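You operate a simulated robot arm through the tools that you are given. There is no shell and no other tool. Be economical: measure what you need, move in short steps, check, and stop when the job is done.

You run a simulated two-armed robot. Do the job below in one go: nothing can be reset, and whatever is moved stays where it is left.

TASK
Pick up the pipe union with one hand, pass it to the other hand and put it on the top of the steel table. Set down upright: pipe union.

It is judged by the outcome, as a careful person would: the job done as asked, and still so three seconds after it is handed in. It fails if anything else is knocked over, pushed out of place, dropped, spilled or broken.

THE ROBOT
Two 6-joint arms with three-finger grippers on one trunk, on a base that drives. Base frame: it is fixed to the floor where the robot stands at the start and does not move with it; the origin is under the middle of the robot, x ahead of it, y to its left, z up. Units: mm, degrees, N and s.
The left shoulder is at the start at [40, 147, 1370], the right one opposite. With the tool pointing down near the work surface each hand reaches from about 300 to 520 mm from the robot's upright axis, wherever it stands, measured 20 degrees to its own side. Places, roughly: top of the steel table [-1300, -1400, 800]. Payload 2.69 kg a hand.
The tool frame of a hand sits at the grasp point between the pads (the TCP): z along the fingers, y along the line on which they close. The tips reach 29 mm beyond it. Largest opening 120 mm; the body of the gripper starts 78 mm behind the TCP.
Orientation is that of the tool frame in the base frame, as a unit quaternion [w, x, y, z]. With the fingers straight down and closing along the base's y, the tool's x points along the base's -x, its y along +y and its z along -z.

THE INTERFACE
- The arms move only by the tool send_rows. It takes "left_targets", "right_targets" or both (then of equal length, played together; a hand with none holds still); each is a list of rows, each a list of 3 entries, a list of its own where there are three numbers: the shift along the tool's x, y, z in units of 30 mm (1.0 is 30 mm), then the turn, a rotation vector about the tool's x, y, z in units of 4 degrees (1.0 is 4 degrees), then the closure, from 0 (fully open) to 1 (shut). In form: [[[x, y, z], [rx, ry, rz], fingers], ...]. A call has 1 to 8 rows; each row shifts and turns the commanded pose from where the row before left it, along the tool's axes as they then stand. A call with a number of a shift or a turn outside -1 to 1 is refused whole. A row lasts 0.2 s, in which the tool goes at most 50 mm and 8.6 degrees; a call with a longer step from one row to the next is refused whole, and so is a gripper value outside its range. A pose out of reach is approached as far as the arm can. The call stops where the force on the tool passes 40 N (or 10 N more than at its start, if that is more) or the arm is blocked; 0.2 s more then pass. Each finger halts on what it meets, pressing with about 36 N; the grip force reading is that of the motor and also rises with nothing between the fingers. The clock runs only during rows and for 0.2 s after the last one: add rows that do not move to give the fingers time. The reply holds the time, the measured pose of the TCP, the force on the tool along the base axes, the opening and the grip force, in the units named above and with some noise, with the torque about the TCP (base axes, N m) and any sound that the robot's microphone picked up, and new pictures: "pictures" is both (left out), scene, wrist or none (wrist: the cameras of the hands that moved).
- Cameras (640 x 400 px; columns grow to the right, rows downward): "scene" is now at [91.8, -11.6, 1576.2]; the picture's right is [-0.16, -0.99, -0.00], its down [-0.72, 0.11, -0.69] and it looks along [0.68, -0.11, -0.73] (base axes); focal length 289 px, centre (320, 200). "left" rides on the left gripper at [63, 0, -104] in its tool frame; the picture's right is [0.00, 1.00, 0.00], its down [-0.83, 0.00, -0.56] and it looks along [-0.56, 0.00, 0.83] (tool axes); focal length 275 px, centre (320, 200). "right" rides on the right gripper at [63, 0, -104] in its tool frame; the picture's right is [0.00, 1.00, 0.00], its down [-0.83, 0.00, -0.56] and it looks along [-0.56, 0.00, 0.83] (tool axes); focal length 275 px, centre (320, 200). There is no depth. A picture from a camera that has moved, and an enlarged one, comes with that camera's place and axes in the base frame and with its lens. The place of the scene camera against the robot may be out by one fixed shift of up to 12 mm in any direction.
- move_column(by): slides the trunk up (or, below 0, down) by that many mm; the arms and the scene camera ride with it, the base frame stays. It gives what a move gives, with no picture.
- base_move(legs): drives the robot by 1 to 6 legs, each [ahead, turn to the left] in mm and degrees, along the robot's own axes; the way and the turn of a leg run together, so that a leg with both is an arc; at most 1500 mm and 180 degrees a leg. The arms and the cameras ride along, it lands a little off, and it stops where it bumps. It gives what a move gives, and a new picture of the scene camera.
- head_to(pan, tilt): turns the head with the scene camera to pan (to the left, within 86 degrees either way) and tilt (down, from -29 to 69), counted from straight ahead of the robot. It gives what a move gives, and a new picture of the scene camera.
- close_up(camera, box): a new picture of the part [left, top, right, bottom] of that camera's present view, enlarged. The clock stands still meanwhile.
- close_job(): hands the job in; it is judged then, once.

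Work in short steps. Places have to be worked out from the pictures, the camera data and where the tool is seen: move nearer, look again, correct. Check each grasp and each placing, and mend what went wrong. You have 120 turns and 260 pictures in all, those below and enlarged ones among them. Open the grippers and draw the arms clear of the work before you hand the job in, unless the task says otherwise; then end with one line.

The tools are called by a JSON object that holds its "op" and its "data". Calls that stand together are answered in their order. send_rows: Moves the arms, as the interface text tells. Its arguments: {"type":"object","properties":{"left_targets":{"type":"array","items":{"type":"array"}},"right_targets":{"type":"array","items":{"type":"array"}},"pictures":{"type":"string","enum":["both","scene","wrist","none"]}},"required":[]} The other tools are called the same way: move_column (by) slides the trunk up or down; base_move (legs) drives the base; head_to (pan, tilt) turns the head that bears the scene camera; close_up (camera, box) takes an enlarged picture of a part of a camera's view; close_job () hands the job in.

At the start:

```text
time: 0.0
left_ee_pos: [532.3, 7.3, 1150.7]
left_tool_rot: [-0.001, 0.0, 1.0, 0.001]
left_force: [0.2, -0.1, 0.6]
left_torque: [0.01, -0.01, 0.02]
left_grip_width: 120.0
left_finger_force: 0.0
right_ee_pos: [424.0, -338.6, 995.0]
right_tool_rot: [0.0, 0.0, 1.0, 0.0]
right_force: [-0.1, 1.0, -0.1]
right_torque: [0.03, 0.02, -0.01]
right_grip_width: 120.1
right_finger_force: 0.0
trunk travel left (down, up): [-497.0, 0.0]
robot x, y, heading: [-2.1, -0.6, -0.1]
head pan, tilt: [-9.0, 46.7]
```

scene: 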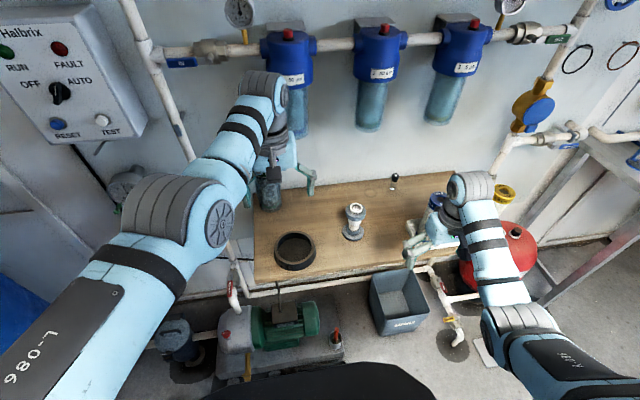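
right: 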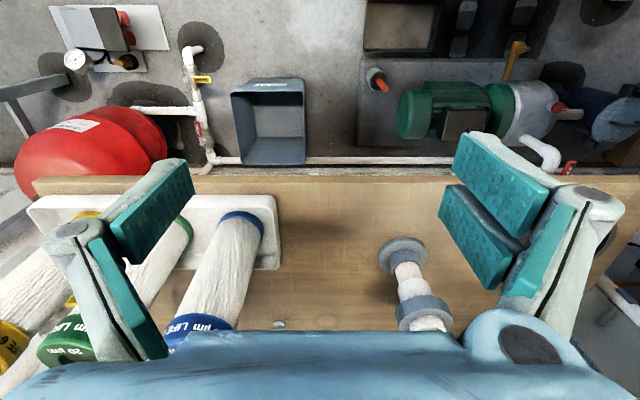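
left: 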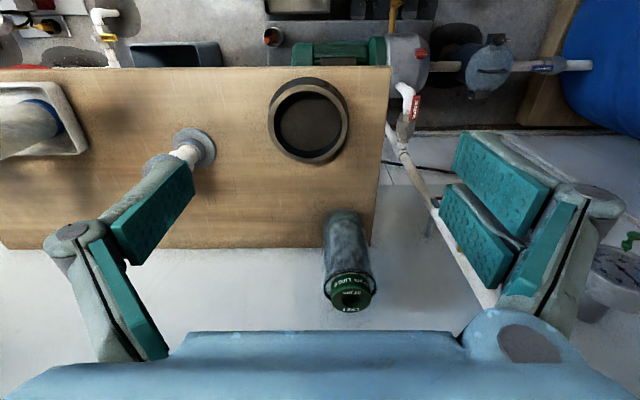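

The bench in front has a spool-like object at about scene pixel (354,220), which is probably the pipe union. I'll enlarge it to check.

{"op": "close_up", "data": {"camera": "scene", "box": [240, 160, 480, 310]}}

{"op": "close_up", "data": {"camera": "right", "box": [260, 180, 500, 330]}}

```text
2.67 times, centred on (360, 235) of scene
camera zoom: at [91.8, -11.6, 1576.2], right [-0.16, -0.99, 0.0], down [-0.72, 0.11, -0.69], along [0.68, -0.11, -0.73], focal length 770 px, centre (213, 107)
```

zoom: 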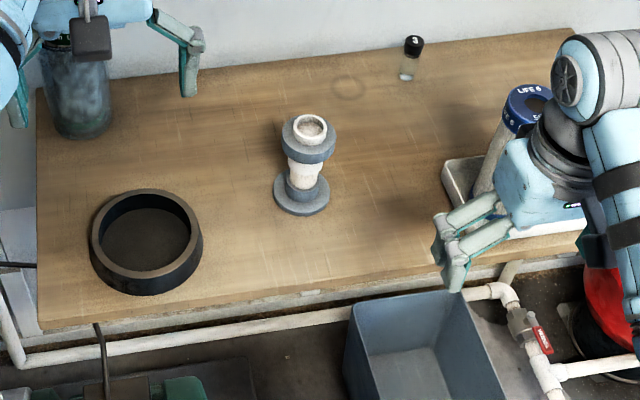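

```text
2.67 times, centred on (380, 255) of right
camera zoom: at [362.6, -338.8, 1100.3], right [0.0, 1.0, 0.0], down [0.83, 0.0, 0.56], along [0.56, 0.0, -0.83], focal length 734 px, centre (160, 53)
```

zoom: 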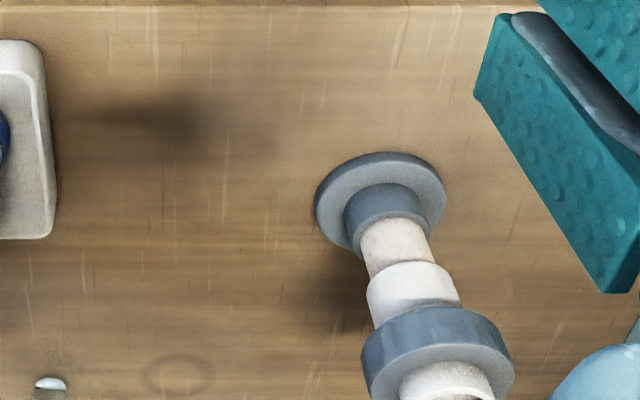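

The union stands upright, with its base flange at about (656,-217,800) and its top at about z 917. That is beyond tool-down reach, so I'll look down to see how far the base can advance.

{"op": "head_to", "data": {"pan": 0, "tilt": 69}}

{"op": "head_to", "data": {"pan": -86, "tilt": 35}}

```text
time: 0.9
left_ee_pos: [532.8, 6.3, 1150.1]
left_tool_rot: [0.0, -0.001, 1.0, 0.0]
left_force: [-0.1, 0.0, 0.6]
left_torque: [0.04, -0.01, -0.01]
left_grip_width: 120.1
left_finger_force: 0.1
right_ee_pos: [423.5, -338.2, 995.5]
right_tool_rot: [0.0, 0.0, 1.0, 0.0]
right_force: [-0.3, 0.3, 0.2]
right_torque: [-0.03, 0.03, 0.02]
right_grip_width: 119.7
right_finger_force: 0.0
trunk travel left (down, up): [-497.0, 0.0]
robot x, y, heading: [1.0, -4.5, 0.2]
head pan, tilt: [0.0, 68.8]
camera scene: at [68.8, 0.9, 1549.8], right [0.0, -1.0, 0.0], down [-0.93, 0.0, -0.36], along [0.36, 0.0, -0.93], focal length 289 px, centre (320, 200)
```

scene: 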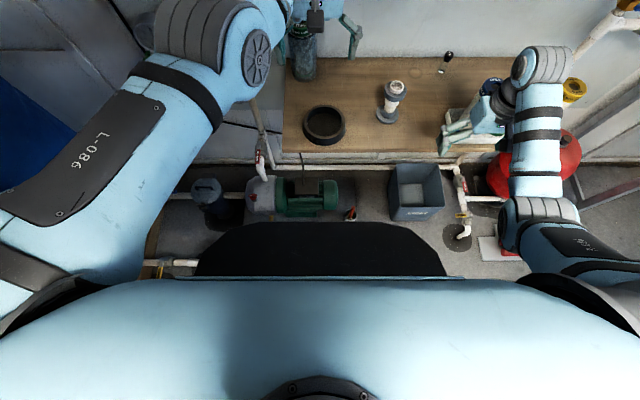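

```text
time: 2.5
left_ee_pos: [533.1, 6.9, 1149.7]
left_tool_rot: [0.0, 0.0, 1.0, 0.0]
left_force: [-0.3, -0.2, -0.5]
left_torque: [-0.03, 0.01, 0.01]
left_grip_width: 119.6
left_finger_force: 0.1
right_ee_pos: [424.3, -337.5, 996.1]
right_tool_rot: [0.0, 0.001, 1.0, 0.0]
right_force: [-1.0, 0.6, 0.4]
right_torque: [0.03, -0.07, -0.02]
right_grip_width: 120.0
right_finger_force: 0.0
trunk travel left (down, up): [-497.0, 0.0]
robot x, y, heading: [0.8, -2.1, -0.0]
head pan, tilt: [-85.9, 35.0]
camera scene: at [19.2, -86.9, 1593.4], right [-1.0, -0.07, 0.0], down [-0.04, 0.57, -0.82], along [0.06, -0.82, -0.57], focal length 289 px, centre (320, 200)
```

scene: 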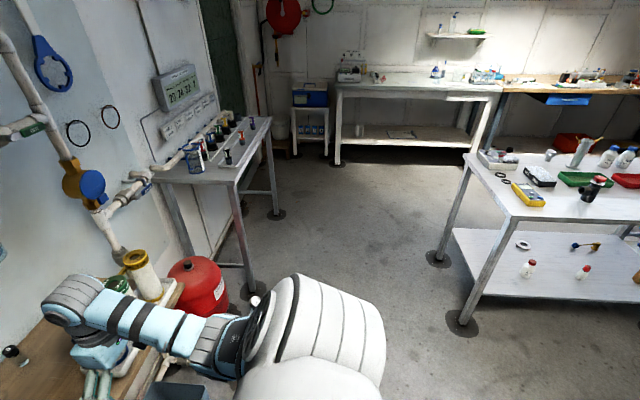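

The gripper needs a tilted approach, which avoids driving towards the pump and bin. First I raise the right hand while tilting it forward, and pull the left hand back and up.

{"op": "send_rows", "data": {"right_targets": [[[0, 0, -1], [0, 0, 0], 0], [[0, 0, -1], [0, 0, 0], 0], [[0, 0, -1], [0, 0, 0], 0], [[0, 0, -1], [0, 0, 0], 0], [[0, 0, -1], [0, 0, 0], 0], [[0, 0, 0], [0, -1, 0], 0], [[0, 0, 0], [0, -1, 0], 0], [[0, 0, 0], [0, -1, 0], 0]], "left_targets": [[[0.8, 0, -0.6], [0, 0, 0], 0], [[0.8, 0, -0.6], [0, 0, 0], 0], [[0.8, 0, -0.6], [0, 0, 0], 0], [[0.8, 0, -0.6], [0, 0, 0], 0], [[0.8, 0, -0.6], [0, 0, 0], 0], [[0, 0.5, 0], [0, 0, 0], 0], [[0, 0.5, 0], [0, 0, 0], 0], [[0, 0.5, 0], [0, 0, 0], 0]], "pictures": "none"}}

{"op": "head_to", "data": {"pan": -9, "tilt": 47}}

```text
time: 4.3
left_ee_pos: [534.9, 47.0, 1235.0]
left_tool_rot: [-0.001, 0.0, 1.0, 0.001]
left_force: [-0.9, -0.1, 0.5]
left_torque: [-0.05, 0.01, 0.01]
left_grip_width: 120.1
left_finger_force: 0.0
left hand out of reach, approached as far as the arm can: row 1, 2, 3, 4, 5, 6, 7, 8
right_ee_pos: [482.9, -375.1, 1068.6]
right_tool_rot: [0.106, 0.0, 0.994, 0.001]
right_force: [0.5, 0.0, 0.8]
right_torque: [0.03, -0.01, -0.01]
right_grip_width: 120.0
right_finger_force: 0.1
right hand out of reach, approached as far as the arm can: row 1, 2, 3, 4, 5
trunk travel left (down, up): [-497.0, 0.0]
robot x, y, heading: [1.7, 0.6, 0.0]
head pan, tilt: [-85.9, 35.0]
```

```text
time: 5.8
left_ee_pos: [534.9, 45.2, 1234.2]
left_tool_rot: [-0.001, 0.0, 1.0, 0.0]
left_force: [-1.0, -0.1, 0.3]
left_torque: [0.01, 0.02, 0.03]
left_grip_width: 119.9
left_finger_force: 0.1
right_ee_pos: [483.3, -375.4, 1067.4]
right_tool_rot: [0.104, -0.001, 0.995, 0.0]
right_force: [0.4, -0.1, 0.8]
right_torque: [0.0, -0.01, -0.03]
right_grip_width: 120.0
right_finger_force: 0.0
trunk travel left (down, up): [-497.0, 0.0]
robot x, y, heading: [-0.7, -0.5, -0.2]
head pan, tilt: [-9.0, 47.0]
camera scene: at [91.5, -11.6, 1575.8], right [-0.16, -0.99, 0.0], down [-0.72, 0.12, -0.68], along [0.67, -0.11, -0.73], focal length 289 px, centre (320, 200)
```

scene: 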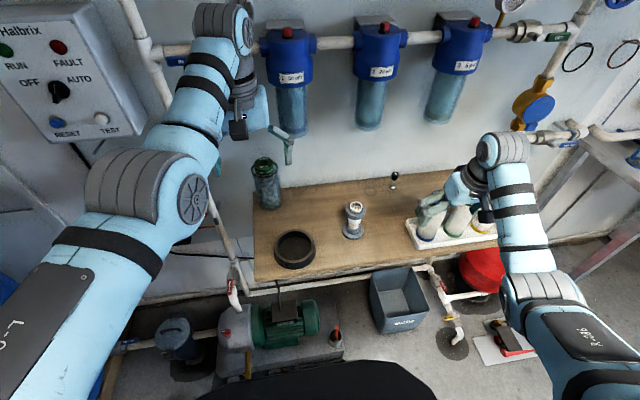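

Both arms also have an inner reach limit, but the right hand is fine here. I continue tilting it while moving sideways to the union's y, staying high.

{"op": "send_rows", "data": {"right_targets": [[[0, 0.667, 0], [0, -1, 0], 0], [[0, 0.667, 0], [0, -1, 0], 0], [[0, 0.667, 0], [0, -1, 0], 0], [[0, 0.667, 0], [0, -1, 0], 0], [[0, 0.667, 0], [0, -1, 0], 0], [[0, 0.667, 0], [0, -1, 0], 0], [[0, 0.667, 0], [0, -1, 0], 0], [[0, 0.667, 0], [0, -1, 0], 0]], "pictures": "both"}}

```text
time: 7.6
left_ee_pos: [534.8, 47.9, 1235.0]
left_tool_rot: [-0.001, 0.0, 1.0, 0.0]
left_force: [0.8, 0.8, -0.5]
left_torque: [-0.02, 0.0, 0.02]
left_grip_width: 119.9
left_finger_force: 0.1
right_ee_pos: [481.8, -215.5, 1069.0]
right_tool_rot: [0.375, 0.0, 0.927, -0.001]
right_force: [0.8, -1.2, 0.1]
right_torque: [0.0, 0.04, -0.03]
right_grip_width: 120.2
right_finger_force: 0.0
trunk travel left (down, up): [-497.0, 0.0]
robot x, y, heading: [-0.9, -0.0, 0.1]
head pan, tilt: [-9.0, 47.0]
camera scene: at [91.0, -10.0, 1575.9], right [-0.16, -0.99, 0.0], down [-0.72, 0.11, -0.68], along [0.67, -0.11, -0.73], focal length 289 px, centre (320, 200)
camera right: at [366.0, -215.1, 1100.2], right [0.0, 1.0, 0.0], down [0.21, 0.0, 0.98], along [0.98, 0.0, -0.21], focal length 275 px, centre (320, 200)
```

scene: 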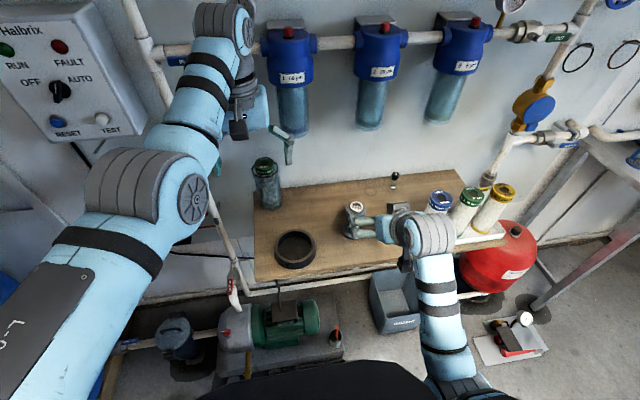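
right: 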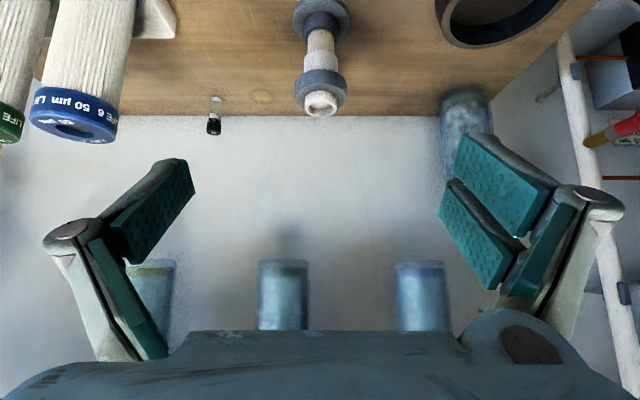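

The union is centred in the right wrist view. I'll enlarge it to measure the profile.

{"op": "close_up", "data": {"camera": "right", "box": [240, 0, 400, 130]}}

```text
3.08 times, centred on (320, 65) of right
camera zoom: at [366.0, -215.1, 1100.2], right [0.0, 1.0, 0.0], down [0.21, 0.0, 0.98], along [0.98, 0.0, -0.21], focal length 847 px, centre (320, 615)
```

zoom: 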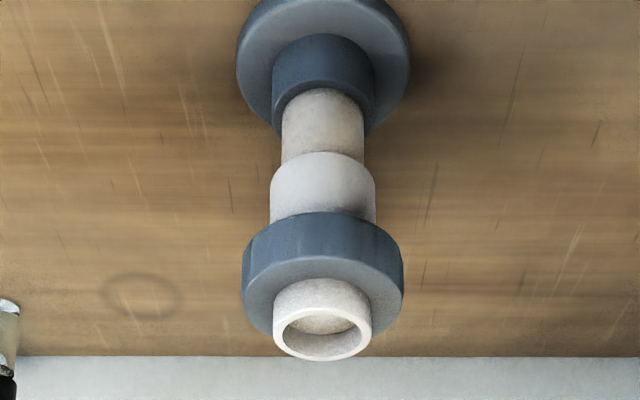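

I estimate the union axis at (660,-215), with the narrow neck (33 mm diameter) at about z 833–866 and the nut (62 mm diameter) at 899–915. I'll grip the neck from the front at about 25° below horizontal, so I tilt further and start towards the standoff.

{"op": "send_rows", "data": {"right_targets": [[[0, 0, 0], [0, -1, 0], 0], [[0, 0, 0], [0, -1, 0], 0], [[0, 0, 0], [0, -1, 0], 0], [[0, 0, 0], [0, -1, 0], 0], [[0, 0, 0], [0, -1, 0], 0], [[0.8, 0, 0.9], [0, 0, 0], 0], [[0.8, 0, 0.9], [0, 0, 0], 0], [[0.8, 0, 0.9], [0, 0, 0], 0]], "pictures": "none"}}

```text
time: 9.4
left_ee_pos: [536.6, 46.6, 1233.4]
left_tool_rot: [-0.001, 0.001, 1.0, 0.0]
left_force: [-0.3, 0.7, -0.6]
left_torque: [0.02, 0.01, -0.03]
left_grip_width: 119.9
left_finger_force: 0.1
right_ee_pos: [525.2, -215.9, 968.7]
right_tool_rot: [0.53, 0.0, 0.848, 0.0]
right_force: [0.9, 0.5, 0.0]
right_torque: [0.02, 0.02, 0.01]
right_grip_width: 119.8
right_finger_force: 0.1
trunk travel left (down, up): [-497.0, 0.0]
robot x, y, heading: [-0.3, -0.6, 0.1]
head pan, tilt: [-9.0, 47.0]
```

It's reachable so far, so I go on to the standoff and look.

{"op": "send_rows", "data": {"right_targets": [[[0.8, 0, 0.9], [0, 0, 0], 0], [[0.8, 0, 0.9], [0, 0, 0], 0]], "pictures": "both"}}

```text
time: 10.0
left_ee_pos: [535.5, 45.3, 1233.5]
left_tool_rot: [-0.003, 0.0, 1.0, -0.001]
left_force: [0.4, -0.1, -0.6]
left_torque: [0.0, 0.02, 0.0]
left_grip_width: 119.9
left_finger_force: 0.2
right_ee_pos: [552.4, -215.9, 899.5]
right_tool_rot: [0.53, 0.0, 0.848, 0.0]
right_force: [-0.1, -0.3, 0.0]
right_torque: [0.02, 0.0, 0.02]
right_grip_width: 119.7
right_finger_force: 0.1
trunk travel left (down, up): [-497.0, 0.0]
robot x, y, heading: [3.8, -0.6, -0.1]
head pan, tilt: [-9.0, 47.0]
camera scene: at [93.7, -11.7, 1575.7], right [-0.16, -0.99, 0.0], down [-0.72, 0.11, -0.68], along [0.67, -0.11, -0.73], focal length 289 px, centre (320, 200)
camera right: at [433.0, -217.5, 890.1], right [0.0, 1.0, 0.0], down [-0.13, 0.0, 0.99], along [0.99, 0.0, 0.13], focal length 275 px, centre (320, 200)
```

scene: 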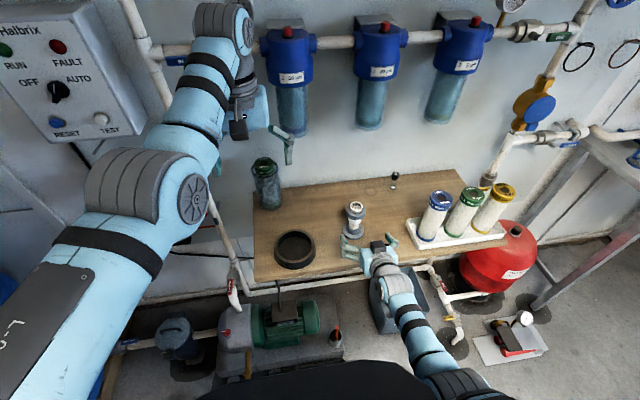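
right: 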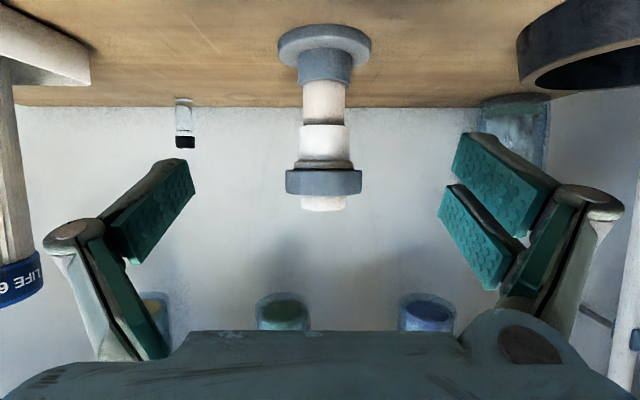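

The neck lies exactly along the tool axis, centred at about (660,-215,847), 120 mm ahead. I advance straight along the tool.

{"op": "send_rows", "data": {"right_targets": [[[0, 0, 1], [0, 0, 0], 0], [[0, 0, 1], [0, 0, 0], 0], [[0, 0, 1], [0, 0, 0], 0], [[0, 0.03, 1], [0, 0, 0], 0]], "pictures": "both"}}

```text
time: 11.0
left_ee_pos: [534.5, 46.9, 1234.3]
left_tool_rot: [0.0, 0.0, 1.0, 0.0]
left_force: [-0.2, -0.4, -0.8]
left_torque: [0.01, -0.02, 0.03]
left_grip_width: 119.8
left_finger_force: 0.0
right_ee_pos: [596.0, -216.8, 880.6]
right_tool_rot: [0.53, 0.0, 0.848, 0.0]
right_force: [-0.5, -0.9, -0.7]
right_torque: [-0.03, 0.03, -0.01]
right_grip_width: 120.0
right_finger_force: 0.1
right hand out of reach, approached as far as the arm can: row 2, 3, 4
trunk travel left (down, up): [-497.0, 0.0]
robot x, y, heading: [-2.3, -2.1, -0.2]
head pan, tilt: [-9.0, 47.0]
camera scene: at [90.1, -11.4, 1575.9], right [-0.16, -0.99, 0.0], down [-0.72, 0.11, -0.68], along [0.67, -0.11, -0.73], focal length 289 px, centre (320, 200)
camera right: at [476.5, -216.9, 870.5], right [0.0, 1.0, 0.0], down [-0.14, 0.0, 0.99], along [0.99, 0.0, 0.14], focal length 275 px, centre (320, 200)
```

scene: 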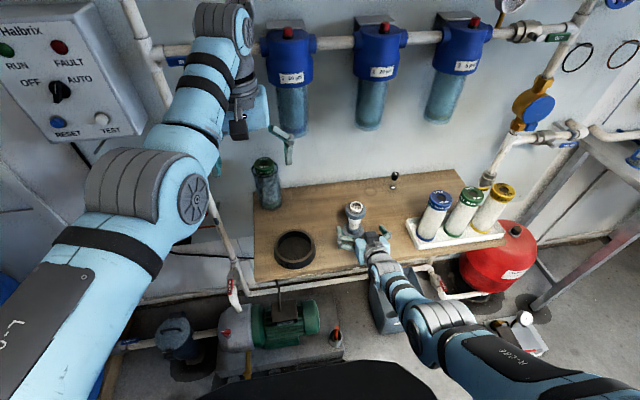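
right: 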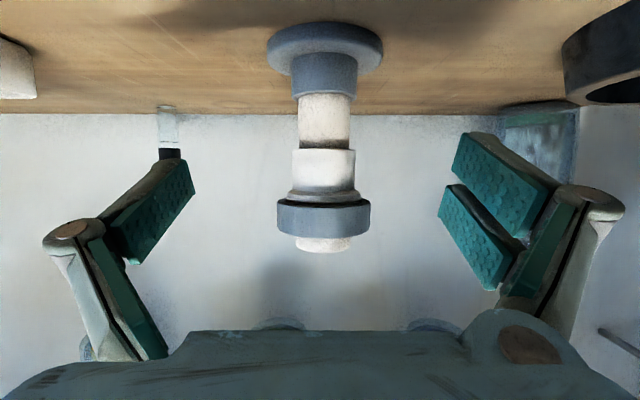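

The arm reaches its limit at z≈881 with the trunk fully up. I back off up and away from the union, then lower the trunk 160 mm.

{"op": "send_rows", "data": {"right_targets": [[[-0.5, 0, -1], [0, 0, 0], 0], [[-0.9, 0, -0.86], [0, 0, 0], 0], [[-0.9, 0, -0.86], [0, 0, 0], 0], [[-0.9, 0, -0.86], [0, 0, 0], 0], [[-0.9, 0, -0.7], [0, 0, 0], 0]], "pictures": "none"}}

```text
time: 12.2
left_ee_pos: [534.0, 46.0, 1234.8]
left_tool_rot: [0.0, 0.0, 1.0, -0.001]
left_force: [-0.1, 0.1, 0.4]
left_torque: [-0.01, -0.02, -0.02]
left_grip_width: 119.9
left_finger_force: 0.0
right_ee_pos: [534.2, -216.0, 1046.4]
right_tool_rot: [0.531, 0.0, 0.848, 0.0]
right_force: [-0.4, 0.4, 0.6]
right_torque: [0.02, 0.01, 0.03]
right_grip_width: 120.0
right_finger_force: 0.0
trunk travel left (down, up): [-497.0, 0.0]
robot x, y, heading: [0.7, 3.8, -0.0]
head pan, tilt: [-9.0, 47.0]
```

The right hand is at (534,-216,1046) and well clear. I lower the trunk 160 mm.

{"op": "move_column", "data": {"by": -160}}

```text
time: 14.0
left_ee_pos: [536.2, 46.0, 1074.3]
left_tool_rot: [-0.001, 0.0, 1.0, 0.0]
left_force: [0.3, -0.8, 0.7]
left_torque: [0.0, -0.01, -0.01]
left_grip_width: 119.9
left_finger_force: 0.0
right_ee_pos: [534.5, -217.3, 886.9]
right_tool_rot: [0.531, 0.0, 0.848, 0.0]
right_force: [-0.2, 0.0, 0.5]
right_torque: [-0.03, -0.01, 0.03]
right_grip_width: 120.1
right_finger_force: 0.0
trunk travel left (down, up): [-337.0, 160.0]
robot x, y, heading: [-5.1, -0.7, -0.2]
head pan, tilt: [-9.0, 47.0]
```

Target (660,-215,847) is 130 mm along the tool z and -19 mm along its x. I correct the offset first, then advance.

{"op": "send_rows", "data": {"right_targets": [[[-0.63, 0.07, 0.3], [0, 0, 0], 0], [[0, 0, 1], [0, 0, 0], 0], [[0, 0, 1], [0, 0, 0], 0], [[0, 0, 1], [0, 0, 0], 0], [[0, 0, 1], [0, 0, 0], 0]], "pictures": "both"}}

```text
time: 15.2
left_ee_pos: [536.8, 46.0, 1073.8]
left_tool_rot: [-0.002, -0.001, 1.0, 0.0]
left_force: [0.3, 0.2, -0.8]
left_torque: [0.03, -0.03, 0.02]
left_grip_width: 120.1
left_finger_force: 0.0
right_ee_pos: [660.4, -215.0, 846.7]
right_tool_rot: [0.53, 0.0, 0.848, 0.0]
right_force: [0.4, -0.2, 0.0]
right_torque: [0.0, 0.02, 0.02]
right_grip_width: 119.8
right_finger_force: 0.1
trunk travel left (down, up): [-337.0, 160.0]
robot x, y, heading: [-1.7, 3.1, 0.2]
head pan, tilt: [-9.0, 47.0]
camera scene: at [92.9, -11.3, 1415.7], right [-0.16, -0.99, 0.0], down [-0.72, 0.11, -0.68], along [0.67, -0.11, -0.73], focal length 289 px, centre (320, 200)
camera right: at [540.2, -214.5, 836.7], right [0.0, 1.0, 0.0], down [-0.14, 0.0, 0.99], along [0.99, 0.0, 0.14], focal length 275 px, centre (320, 200)
```

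scene: 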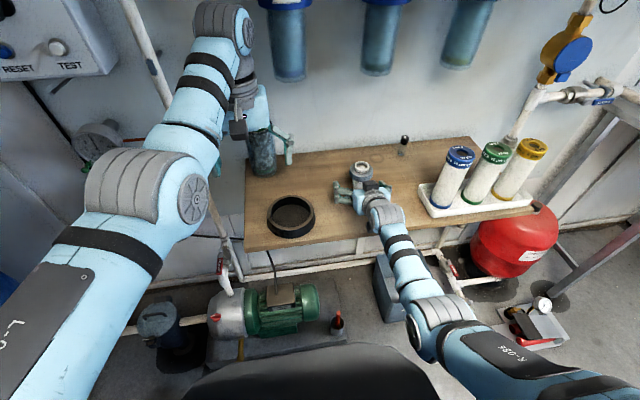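
right: 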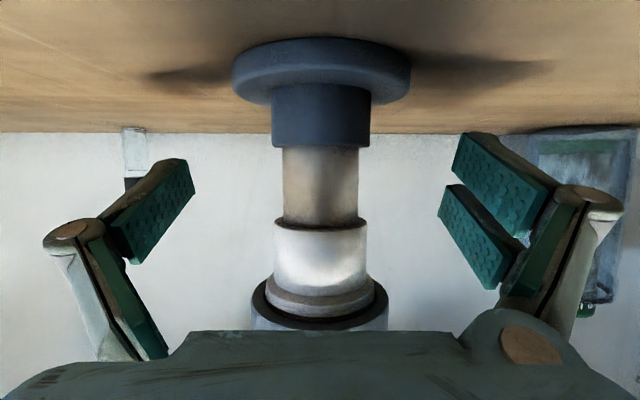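

The neck is centred between the fingers in height and sideways. I close the right gripper.

{"op": "send_rows", "data": {"right_targets": [[[0, 0, 0], [0, 0, 0], 0.6], [[0, 0, 0], [0, 0, 0], 0.8], [[0, 0, 0], [0, 0, 0], 1], [[0, 0, 0], [0, 0, 0], 1], [[0, 0, 0], [0, 0, 0], 1]], "pictures": "wrist"}}

```text
time: 16.4
left_ee_pos: [534.2, 45.4, 1074.0]
left_tool_rot: [-0.001, -0.001, 1.0, 0.001]
left_force: [-1.2, 0.1, -0.6]
left_torque: [0.0, 0.05, -0.01]
left_grip_width: 120.0
left_finger_force: 0.1
right_ee_pos: [659.6, -213.2, 847.5]
right_tool_rot: [0.53, 0.0, 0.848, 0.0]
right_force: [0.6, 0.4, 0.6]
right_torque: [0.1, -0.04, 0.01]
right_grip_width: 35.5
right_finger_force: 36.5
trunk travel left (down, up): [-337.0, 160.0]
robot x, y, heading: [-0.4, -3.6, -0.1]
head pan, tilt: [-9.0, 47.0]
camera right: at [539.2, -214.4, 837.0], right [0.0, 1.0, 0.0], down [-0.13, 0.0, 0.99], along [0.99, 0.0, 0.13], focal length 275 px, centre (320, 200)
```

right: 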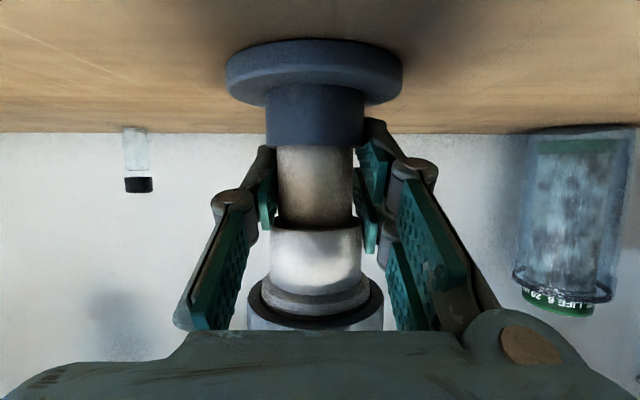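

It gripped at 35.5 mm. I lift straight up 60 mm and check.

{"op": "send_rows", "data": {"right_targets": [[[-0.45, 0, -0.22], [0, 0, 0], 1], [[-0.45, 0, -0.22], [0, 0, 0], 1], [[-0.9, 0, -0.44], [0, 0, 0], 1]], "pictures": "both"}}

```text
time: 17.2
left_ee_pos: [534.9, 46.5, 1073.5]
left_tool_rot: [-0.002, 0.0, 1.0, 0.0]
left_force: [0.4, -0.1, -0.3]
left_torque: [-0.02, -0.01, -0.02]
left_grip_width: 120.0
left_finger_force: 0.1
right_ee_pos: [659.1, -214.6, 907.9]
right_tool_rot: [0.529, 0.0, 0.848, 0.0]
right_force: [-0.7, -0.5, -1.8]
right_torque: [-0.03, -0.01, 0.03]
right_grip_width: 35.7
right_finger_force: 36.1
trunk travel left (down, up): [-337.0, 160.0]
robot x, y, heading: [1.1, 0.5, -0.1]
head pan, tilt: [-9.0, 47.0]
camera scene: at [91.7, -11.4, 1415.8], right [-0.16, -0.99, 0.0], down [-0.72, 0.11, -0.68], along [0.67, -0.11, -0.73], focal length 289 px, centre (320, 200)
camera right: at [538.7, -214.7, 897.5], right [0.0, 1.0, 0.0], down [-0.13, 0.0, 0.99], along [0.99, 0.0, 0.13], focal length 275 px, centre (320, 200)
```

scene: 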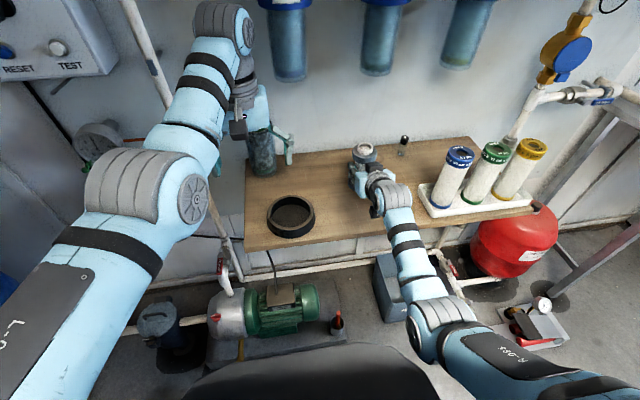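
right: 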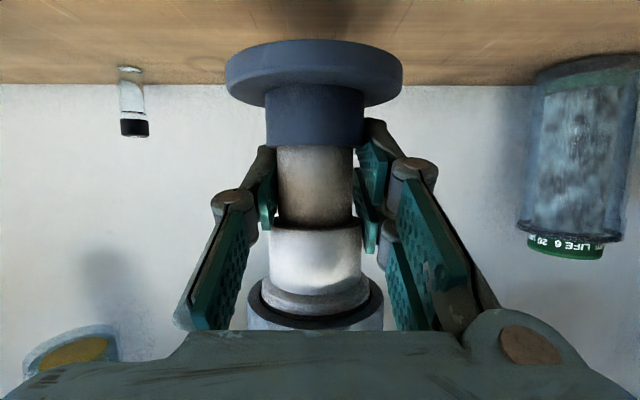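

The union is held firmly. I pull the right hand back from the bench before raising the trunk for the handover.

{"op": "send_rows", "data": {"right_targets": [[[0.27, 0, -0.9], [0, 0, 0], 1], [[0.27, 0, -0.9], [0, 0, 0], 1], [[0.27, 0, -0.9], [0, 0, 0], 1], [[0.27, 0, -0.9], [0, 0, 0], 1], [[0.27, 0, -0.9], [0, 0, 0], 1]], "pictures": "none"}}

{"op": "move_column", "data": {"by": 160}}

```text
time: 18.4
left_ee_pos: [534.2, 45.5, 1075.2]
left_tool_rot: [0.0, 0.0, 1.0, 0.0]
left_force: [-0.4, -0.7, 0.0]
left_torque: [0.01, -0.01, 0.02]
left_grip_width: 119.9
left_finger_force: 0.0
right_ee_pos: [519.2, -213.4, 931.2]
right_tool_rot: [0.529, 0.0, 0.848, 0.0]
right_force: [-0.6, 0.1, -1.9]
right_torque: [-0.03, 0.01, -0.01]
right_grip_width: 35.8
right_finger_force: 35.8
trunk travel left (down, up): [-337.0, 160.0]
robot x, y, heading: [-4.1, -1.2, -0.2]
head pan, tilt: [-9.0, 47.0]
```

```text
time: 20.2
left_ee_pos: [536.4, 45.7, 1232.6]
left_tool_rot: [0.0, -0.001, 1.0, 0.0]
left_force: [-0.3, -0.6, 0.3]
left_torque: [0.01, -0.02, 0.0]
left_grip_width: 120.0
left_finger_force: 0.2
right_ee_pos: [520.6, -212.9, 1090.9]
right_tool_rot: [0.53, 0.0, 0.848, 0.0]
right_force: [0.6, -0.2, -3.1]
right_torque: [0.0, 0.04, -0.06]
right_grip_width: 35.6
right_finger_force: 35.9
trunk travel left (down, up): [-497.0, 0.0]
robot x, y, heading: [-1.8, -3.0, -0.0]
head pan, tilt: [-9.0, 47.0]
```

Now I bring the right hand with the union to about (470,-10,950), in front of the robot and below the left hand.

{"op": "send_rows", "data": {"right_targets": [[[0.71, 0.967, 0.08], [0, 0, 0], 1], [[0.71, 0.967, 0.08], [0, 0, 0], 1], [[0.71, 0.967, 0.08], [0, 0, 0], 1], [[0.71, 0.967, 0.08], [0, 0, 0], 1], [[0.71, 0.967, 0.08], [0, 0, 0], 1], [[0.71, 0.967, 0.08], [0, 0, 0], 1], [[0.71, 0.967, 0.08], [0, 0, 0], 1]], "pictures": "scene"}}

```text
time: 21.2
left_ee_pos: [536.7, 43.9, 1232.6]
left_tool_rot: [-0.001, 0.0, 1.0, 0.001]
left_force: [0.6, 0.1, 0.1]
left_torque: [0.02, 0.0, 0.02]
left_grip_width: 120.0
left_finger_force: 0.0
right_ee_pos: [525.7, -175.3, 1048.3]
right_tool_rot: [0.567, -0.049, 0.818, -0.08]
right_force: [-0.3, 0.3, -2.3]
right_torque: [-0.03, -0.01, 0.01]
right_grip_width: 35.7
right_finger_force: 36.3
right hand out of reach, approached as far as the arm can: row 4
trunk travel left (down, up): [-497.0, 0.0]
robot x, y, heading: [-1.0, -2.1, 0.0]
head pan, tilt: [-9.0, 47.0]
stopped in row 4 (right hand): the arm was blocked; the commanded pose is now the measured one
camera scene: at [92.9, -12.9, 1575.4], right [-0.16, -0.99, 0.0], down [-0.72, 0.12, -0.68], along [0.67, -0.11, -0.73], focal length 289 px, centre (320, 200)
```

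scene: 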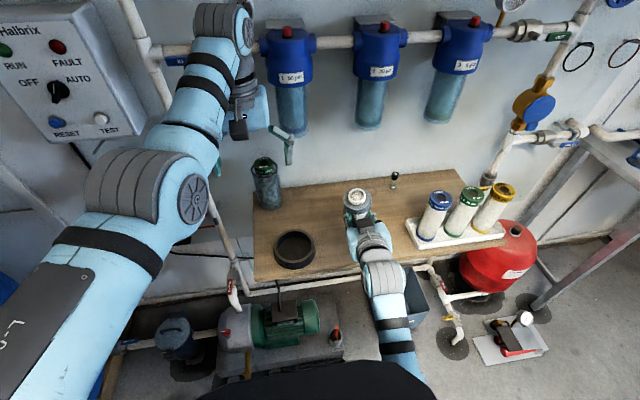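

The right arm is blocked when it folds in towards the torso. I back out to the previous pose and restore the orientation, then yaw the tool left so its wrist stays on the right side.

{"op": "send_rows", "data": {"right_targets": [[[-0.47, -0.44, -0.1], [-0.4, 0.45, 0.8], 1], [[-0.47, -0.44, -0.1], [-0.4, 0.45, 0.8], 1], [[-0.47, -0.44, -0.1], [-0.4, 0.45, 0.8], 1]], "pictures": "none"}}

```text
time: 22.0
left_ee_pos: [535.6, 45.4, 1234.1]
left_tool_rot: [-0.001, 0.0, 1.0, 0.0]
left_force: [-0.6, -0.3, -0.2]
left_torque: [-0.05, 0.01, 0.0]
left_grip_width: 120.0
left_finger_force: 0.1
right_ee_pos: [533.6, -207.4, 1095.5]
right_tool_rot: [0.529, -0.001, 0.848, 0.001]
right_force: [0.2, 0.0, -2.0]
right_torque: [0.01, 0.05, -0.03]
right_grip_width: 35.6
right_finger_force: 36.5
trunk travel left (down, up): [-497.0, 0.0]
robot x, y, heading: [2.1, 2.0, 0.0]
head pan, tilt: [-9.0, 47.0]
```

The orientation is restored. I yaw the tool left about the vertical by 32°.

{"op": "send_rows", "data": {"right_targets": [[[0, 0, 0], [-0.899, 0, -0.438], 1], [[0, 0, 0], [-0.899, 0, -0.438], 1], [[0, 0, 0], [-0.899, 0, -0.438], 1], [[0, 0, 0], [-0.899, 0, -0.438], 1], [[0, 0, 0], [-0.899, 0, -0.438], 1], [[0, 0, 0], [-0.899, 0, -0.438], 1], [[0, 0, 0], [-0.899, 0, -0.438], 1], [[0, 0, 0], [-0.899, 0, -0.438], 1]], "pictures": "scene"}}

```text
time: 23.8
left_ee_pos: [535.8, 45.3, 1234.2]
left_tool_rot: [-0.001, 0.001, 1.0, 0.001]
left_force: [1.3, 0.6, 0.3]
left_torque: [0.03, -0.04, -0.04]
left_grip_width: 119.9
left_finger_force: 0.2
right_ee_pos: [531.3, -208.5, 1094.7]
right_tool_rot: [0.508, -0.234, 0.816, 0.146]
right_force: [-0.1, 0.0, -3.2]
right_torque: [0.01, 0.01, -0.01]
right_grip_width: 35.8
right_finger_force: 36.4
trunk travel left (down, up): [-497.0, 0.0]
robot x, y, heading: [-1.7, -0.2, -0.1]
head pan, tilt: [-9.0, 47.0]
camera scene: at [92.3, -12.1, 1575.8], right [-0.16, -0.99, 0.0], down [-0.72, 0.11, -0.68], along [0.67, -0.11, -0.73], focal length 289 px, centre (320, 200)
```

scene: 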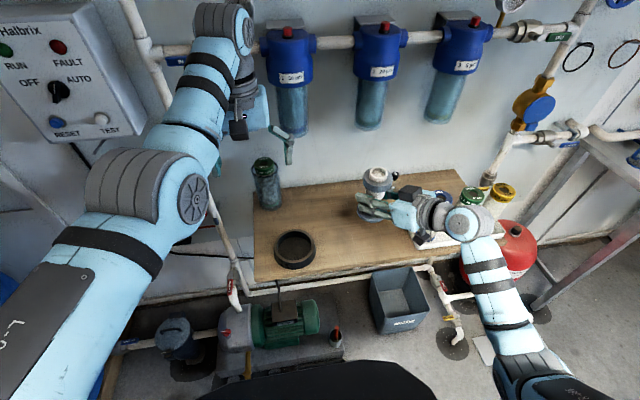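

That works well. I yaw another 28°.

{"op": "send_rows", "data": {"right_targets": [[[0, 0, 0], [-0.899, 0, -0.438], 1], [[0, 0, 0], [-0.899, 0, -0.438], 1], [[0, 0, 0], [-0.899, 0, -0.438], 1], [[0, 0, 0], [-0.899, 0, -0.438], 1], [[0, 0, 0], [-0.899, 0, -0.438], 1], [[0, 0, 0], [-0.899, 0, -0.438], 1], [[0, 0, 0], [-0.899, 0, -0.438], 1]], "pictures": "none"}}

```text
time: 25.4
left_ee_pos: [535.7, 45.6, 1233.9]
left_tool_rot: [-0.001, 0.0, 1.0, 0.0]
left_force: [0.0, 0.2, -0.7]
left_torque: [0.0, -0.02, -0.02]
left_grip_width: 120.0
left_finger_force: 0.0
right_ee_pos: [533.2, -209.0, 1094.6]
right_tool_rot: [0.457, -0.424, 0.735, 0.266]
right_force: [-0.3, 0.7, -2.6]
right_torque: [0.0, -0.01, -0.02]
right_grip_width: 35.5
right_finger_force: 36.2
trunk travel left (down, up): [-497.0, 0.0]
robot x, y, heading: [3.6, -3.6, -0.2]
head pan, tilt: [-9.0, 47.0]
```

Now I move the union to about (470,-20,945) with this yawed orientation.

{"op": "send_rows", "data": {"right_targets": [[[0.367, 0.71, 0.876], [0, 0, 0], 1], [[0.367, 0.71, 0.876], [0, 0, 0], 1], [[0.367, 0.71, 0.876], [0, 0, 0], 1], [[0.367, 0.71, 0.876], [0, 0, 0], 1], [[0.367, 0.71, 0.876], [0, 0, 0], 1], [[0.367, 0.71, 0.876], [0, 0, 0], 1], [[0.367, 0.71, 0.876], [0, 0, 0], 1]], "pictures": "both"}}

```text
time: 27.0
left_ee_pos: [534.6, 47.3, 1235.4]
left_tool_rot: [0.0, 0.0, 1.0, 0.0]
left_force: [-0.6, 0.9, 0.1]
left_torque: [-0.01, 0.02, -0.06]
left_grip_width: 120.2
left_finger_force: 0.0
right_ee_pos: [467.8, -17.2, 944.6]
right_tool_rot: [0.458, -0.425, 0.734, 0.266]
right_force: [0.4, -0.4, -2.8]
right_torque: [0.0, 0.01, 0.01]
right_grip_width: 35.8
right_finger_force: 36.4
trunk travel left (down, up): [-497.0, 0.0]
robot x, y, heading: [-0.0, -2.9, 0.3]
head pan, tilt: [-9.0, 47.0]
camera scene: at [91.9, -10.2, 1575.8], right [-0.16, -0.99, 0.0], down [-0.72, 0.11, -0.68], along [0.67, -0.11, -0.73], focal length 289 px, centre (320, 200)
camera right: at [408.6, -123.0, 933.4], right [-0.87, 0.5, 0.0], down [-0.07, -0.11, 0.99], along [0.49, 0.86, 0.13], focal length 275 px, centre (320, 200)
```

scene: 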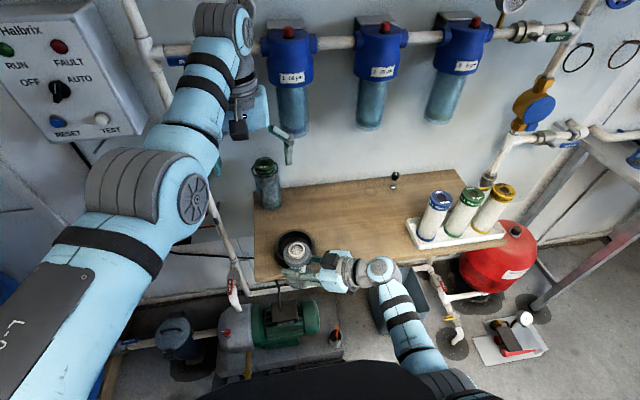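
right: 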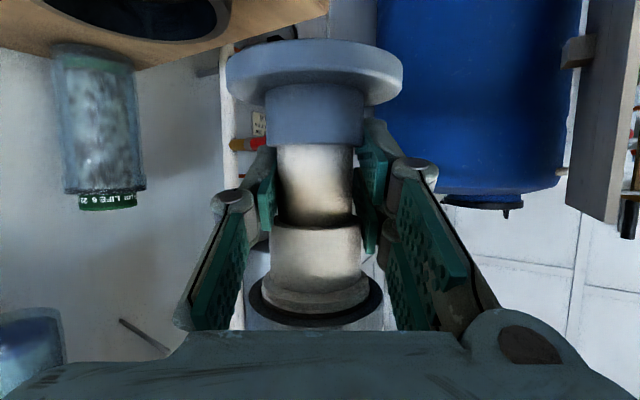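

The tool-down left hand needs to be farther out at this height, so I shift the right hand to (525,-17,930). Then I bring the left hand above the union, partly closed to 85 mm and yawed.

{"op": "send_rows", "data": {"right_targets": [[[0.02, -0.79, 0.52], [0, 0, 0], 1], [[0.02, -0.79, 0.52], [0, 0, 0], 1]], "pictures": "none"}}

{"op": "send_rows", "data": {"left_targets": [[[0.17, -1, 0], [0, 0, 0], 0.29], [[0.17, -1, 0], [0, 0, 0], 0.29], [[0, 0, 0.8], [0, 0, -1], 0.29], [[0, 0, 0.8], [0, 0, -1], 0.29], [[0, 0, 0.8], [0, 0, -1], 0.29], [[0, 0, 0.8], [0, 0, -1], 0.29], [[0, 0, 0.8], [0, 0, -1], 0.29], [[0, 0, 0.8], [0, 0, -1], 0.29]], "pictures": "both"}}

```text
time: 27.6
left_ee_pos: [537.1, 46.0, 1233.1]
left_tool_rot: [-0.002, 0.0, 1.0, 0.0]
left_force: [-0.5, 0.2, 0.0]
left_torque: [0.05, 0.01, -0.02]
left_grip_width: 120.1
left_finger_force: 0.2
right_ee_pos: [525.1, -17.8, 928.8]
right_tool_rot: [0.457, -0.425, 0.735, 0.267]
right_force: [0.5, -0.2, -3.5]
right_torque: [-0.02, 0.04, 0.02]
right_grip_width: 35.8
right_finger_force: 35.8
trunk travel left (down, up): [-497.0, 0.0]
robot x, y, heading: [-2.2, 2.6, 0.1]
head pan, tilt: [-9.0, 47.0]
```

```text
time: 29.4
left_ee_pos: [528.2, 0.0, 1089.5]
left_tool_rot: [-0.001, -0.208, 0.978, 0.0]
left_force: [-0.3, -0.4, -0.7]
left_torque: [0.02, 0.02, -0.03]
left_grip_width: 85.1
left_finger_force: 0.0
left hand out of reach, approached as far as the arm can: row 2, 4
right_ee_pos: [521.9, -17.5, 928.3]
right_tool_rot: [0.458, -0.424, 0.735, 0.266]
right_force: [0.6, -0.6, -2.6]
right_torque: [-0.02, 0.03, 0.01]
right_grip_width: 35.9
right_finger_force: 36.0
trunk travel left (down, up): [-497.0, 0.0]
robot x, y, heading: [-3.0, 0.4, -0.2]
head pan, tilt: [-9.0, 47.0]
camera scene: at [92.5, -11.6, 1575.7], right [-0.16, -0.99, 0.0], down [-0.72, 0.11, -0.68], along [0.67, -0.11, -0.73], focal length 289 px, centre (320, 200)
camera left: at [469.2, -25.3, 1193.5], right [-0.4, 0.91, 0.0], down [0.76, 0.34, 0.55], along [0.51, 0.23, -0.83], focal length 275 px, centre (320, 200)
```

scene: 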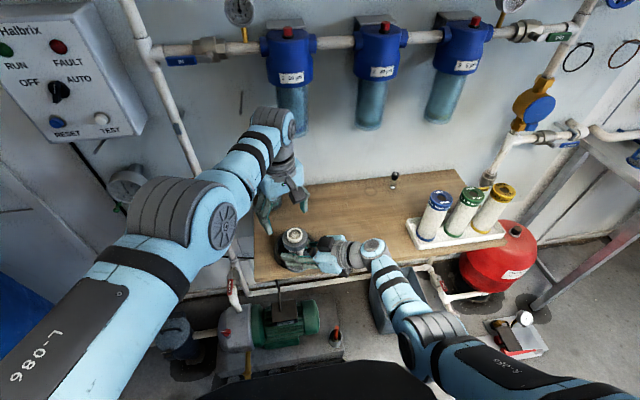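
left: 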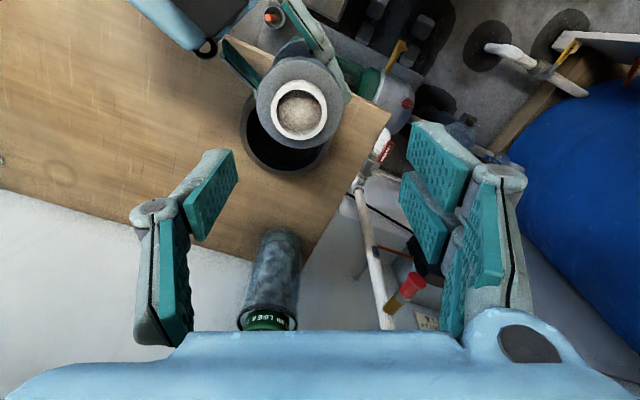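

The wrist view puts the collar top at about (525,-15), matching the right TCP. I align the left hand horizontally over it first.

{"op": "send_rows", "data": {"left_targets": [[[0.34, -0.43, 0.3], [0, 0, 0], 0.29], [[0, 0, 0], [0, 0, 0], 0.29]], "pictures": "wrist"}}

```text
time: 30.0
left_ee_pos: [527.7, 0.0, 1089.2]
left_tool_rot: [0.0, -0.208, 0.978, 0.001]
left_force: [-0.7, 0.1, -0.2]
left_torque: [0.01, -0.01, 0.0]
left_grip_width: 85.1
left_finger_force: 0.0
left hand out of reach, approached as far as the arm can: row 1
right_ee_pos: [522.1, -18.2, 929.1]
right_tool_rot: [0.457, -0.424, 0.735, 0.266]
right_force: [-0.1, -0.2, -2.0]
right_torque: [-0.01, 0.03, -0.03]
right_grip_width: 35.8
right_finger_force: 36.0
trunk travel left (down, up): [-497.0, 0.0]
robot x, y, heading: [-3.8, 2.1, -0.0]
head pan, tilt: [-9.0, 47.0]
camera left: at [469.0, -25.0, 1193.9], right [-0.4, 0.91, 0.0], down [0.76, 0.34, 0.55], along [0.51, 0.22, -0.83], focal length 275 px, centre (320, 200)
```

left: 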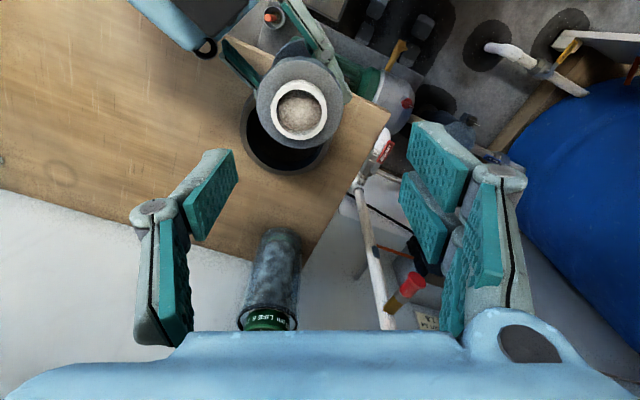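

The left arm can't go farther right here, so I bring the union to it. Left goes to about (525,20), and the right TCP goes to the same xy.

{"op": "send_rows", "data": {"left_targets": [[[-0.09, 0.33, 0], [0, 0, 0], 0.29], [[-0.09, 0.33, 0], [0, 0, 0], 0.29]], "right_targets": [[[-0.25, 0.27, 0.515], [0, 0, 0], 1], [[-0.25, 0.27, 0.515], [0, 0, 0], 1]], "pictures": "wrist"}}

```text
time: 30.6
left_ee_pos: [531.8, 18.7, 1088.4]
left_tool_rot: [-0.003, -0.209, 0.978, 0.0]
left_force: [0.2, 1.0, -0.4]
left_torque: [-0.02, -0.03, 0.03]
left_grip_width: 84.9
left_finger_force: 0.1
left hand out of reach, approached as far as the arm can: row 1, 2
right_ee_pos: [527.2, 21.3, 930.5]
right_tool_rot: [0.457, -0.424, 0.735, 0.265]
right_force: [0.4, -0.2, -3.6]
right_torque: [0.0, -0.01, -0.05]
right_grip_width: 35.7
right_finger_force: 36.0
trunk travel left (down, up): [-497.0, 0.0]
robot x, y, heading: [0.6, 2.2, -0.0]
head pan, tilt: [-9.0, 47.0]
camera right: at [467.7, -85.1, 919.9], right [-0.87, 0.5, 0.0], down [-0.07, -0.11, 0.99], along [0.49, 0.86, 0.13], focal length 275 px, centre (320, 200)
camera left: at [474.2, -5.9, 1192.7], right [-0.4, 0.91, 0.0], down [0.76, 0.34, 0.55], along [0.5, 0.22, -0.83], focal length 275 px, centre (320, 200)
```

right: 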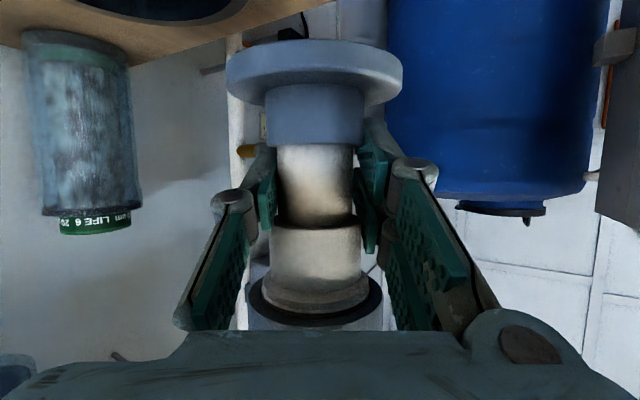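
left: 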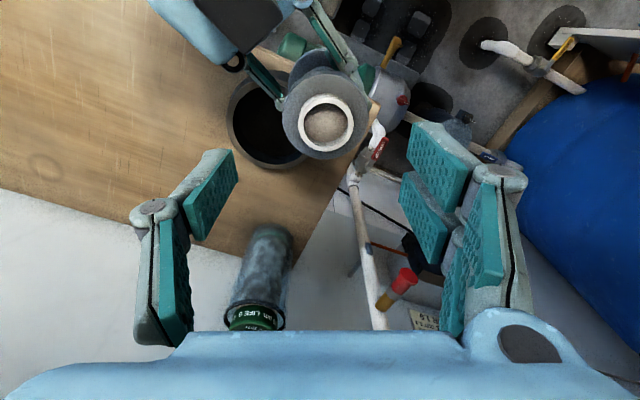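

The collar is at (526.6,21.3) by the left camera, agreeing with the right TCP. I lower the left hand 40 mm while correcting xy; the tips stay above the collar.

{"op": "send_rows", "data": {"left_targets": [[[0, 0, 0.67], [0, 0, 0], 0.29], [[0.12, 0.14, 0.67], [0, 0, 0], 0.29]], "pictures": "wrist"}}

```text
time: 31.2
left_ee_pos: [527.5, 19.9, 1047.7]
left_tool_rot: [-0.001, -0.208, 0.978, 0.001]
left_force: [0.3, -0.7, 0.3]
left_torque: [0.01, 0.0, 0.02]
left_grip_width: 85.3
left_finger_force: 0.0
right_ee_pos: [526.2, 20.2, 930.5]
right_tool_rot: [0.458, -0.423, 0.735, 0.265]
right_force: [0.1, -0.1, -3.0]
right_torque: [0.0, 0.01, 0.0]
right_grip_width: 35.9
right_finger_force: 35.8
trunk travel left (down, up): [-497.0, 0.0]
robot x, y, heading: [-1.9, -2.2, 0.0]
head pan, tilt: [-9.0, 47.0]
camera left: at [468.6, -4.6, 1151.4], right [-0.4, 0.92, 0.0], down [0.76, 0.34, 0.55], along [0.51, 0.22, -0.83], focal length 275 px, centre (320, 200)
```

left: 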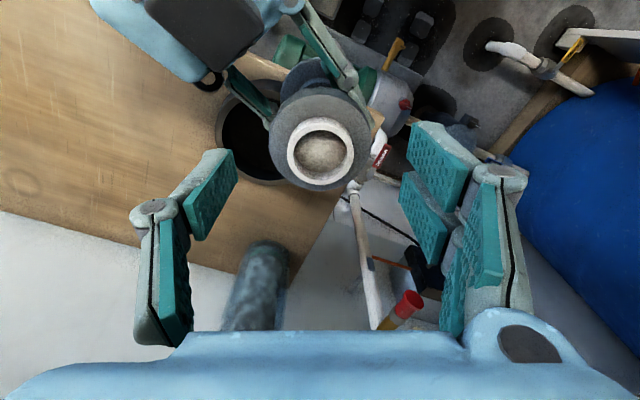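

The union is centred between the fingers. I descend 47 mm so the tips reach just below the nut.

{"op": "send_rows", "data": {"left_targets": [[[0, 0, 0.52], [0, 0, 0], 0.29], [[0, 0, 0.52], [0, 0, 0], 0.29], [[0, 0, 0.52], [0, 0, 0], 0.29]], "pictures": "both"}}

```text
time: 32.0
left_ee_pos: [520.0, 25.7, 1004.7]
left_tool_rot: [-0.001, -0.208, 0.978, 0.0]
left_force: [0.2, 0.3, -0.4]
left_torque: [0.03, 0.03, 0.0]
left_grip_width: 85.2
left_finger_force: 0.1
left hand out of reach, approached as far as the arm can: row 2, 3
right_ee_pos: [526.1, 19.8, 929.3]
right_tool_rot: [0.457, -0.425, 0.735, 0.265]
right_force: [-0.8, 0.7, -2.9]
right_torque: [-0.01, -0.02, 0.0]
right_grip_width: 35.7
right_finger_force: 36.5
trunk travel left (down, up): [-497.0, 0.0]
robot x, y, heading: [-1.5, -3.4, -0.2]
head pan, tilt: [-9.0, 47.0]
camera scene: at [92.1, -10.9, 1575.8], right [-0.16, -0.99, 0.0], down [-0.72, 0.11, -0.68], along [0.67, -0.11, -0.73], focal length 289 px, centre (320, 200)
camera left: at [460.9, 0.4, 1107.1], right [-0.4, 0.92, 0.0], down [0.76, 0.34, 0.55], along [0.51, 0.22, -0.83], focal length 275 px, centre (320, 200)
```

scene: 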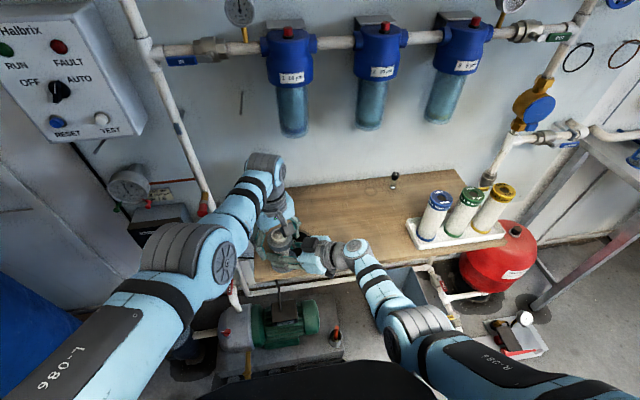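
left: 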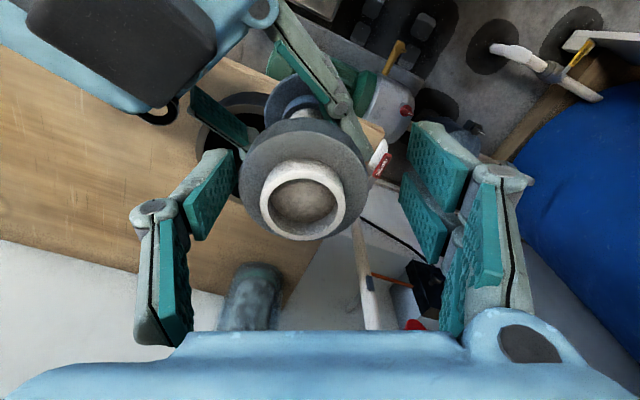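

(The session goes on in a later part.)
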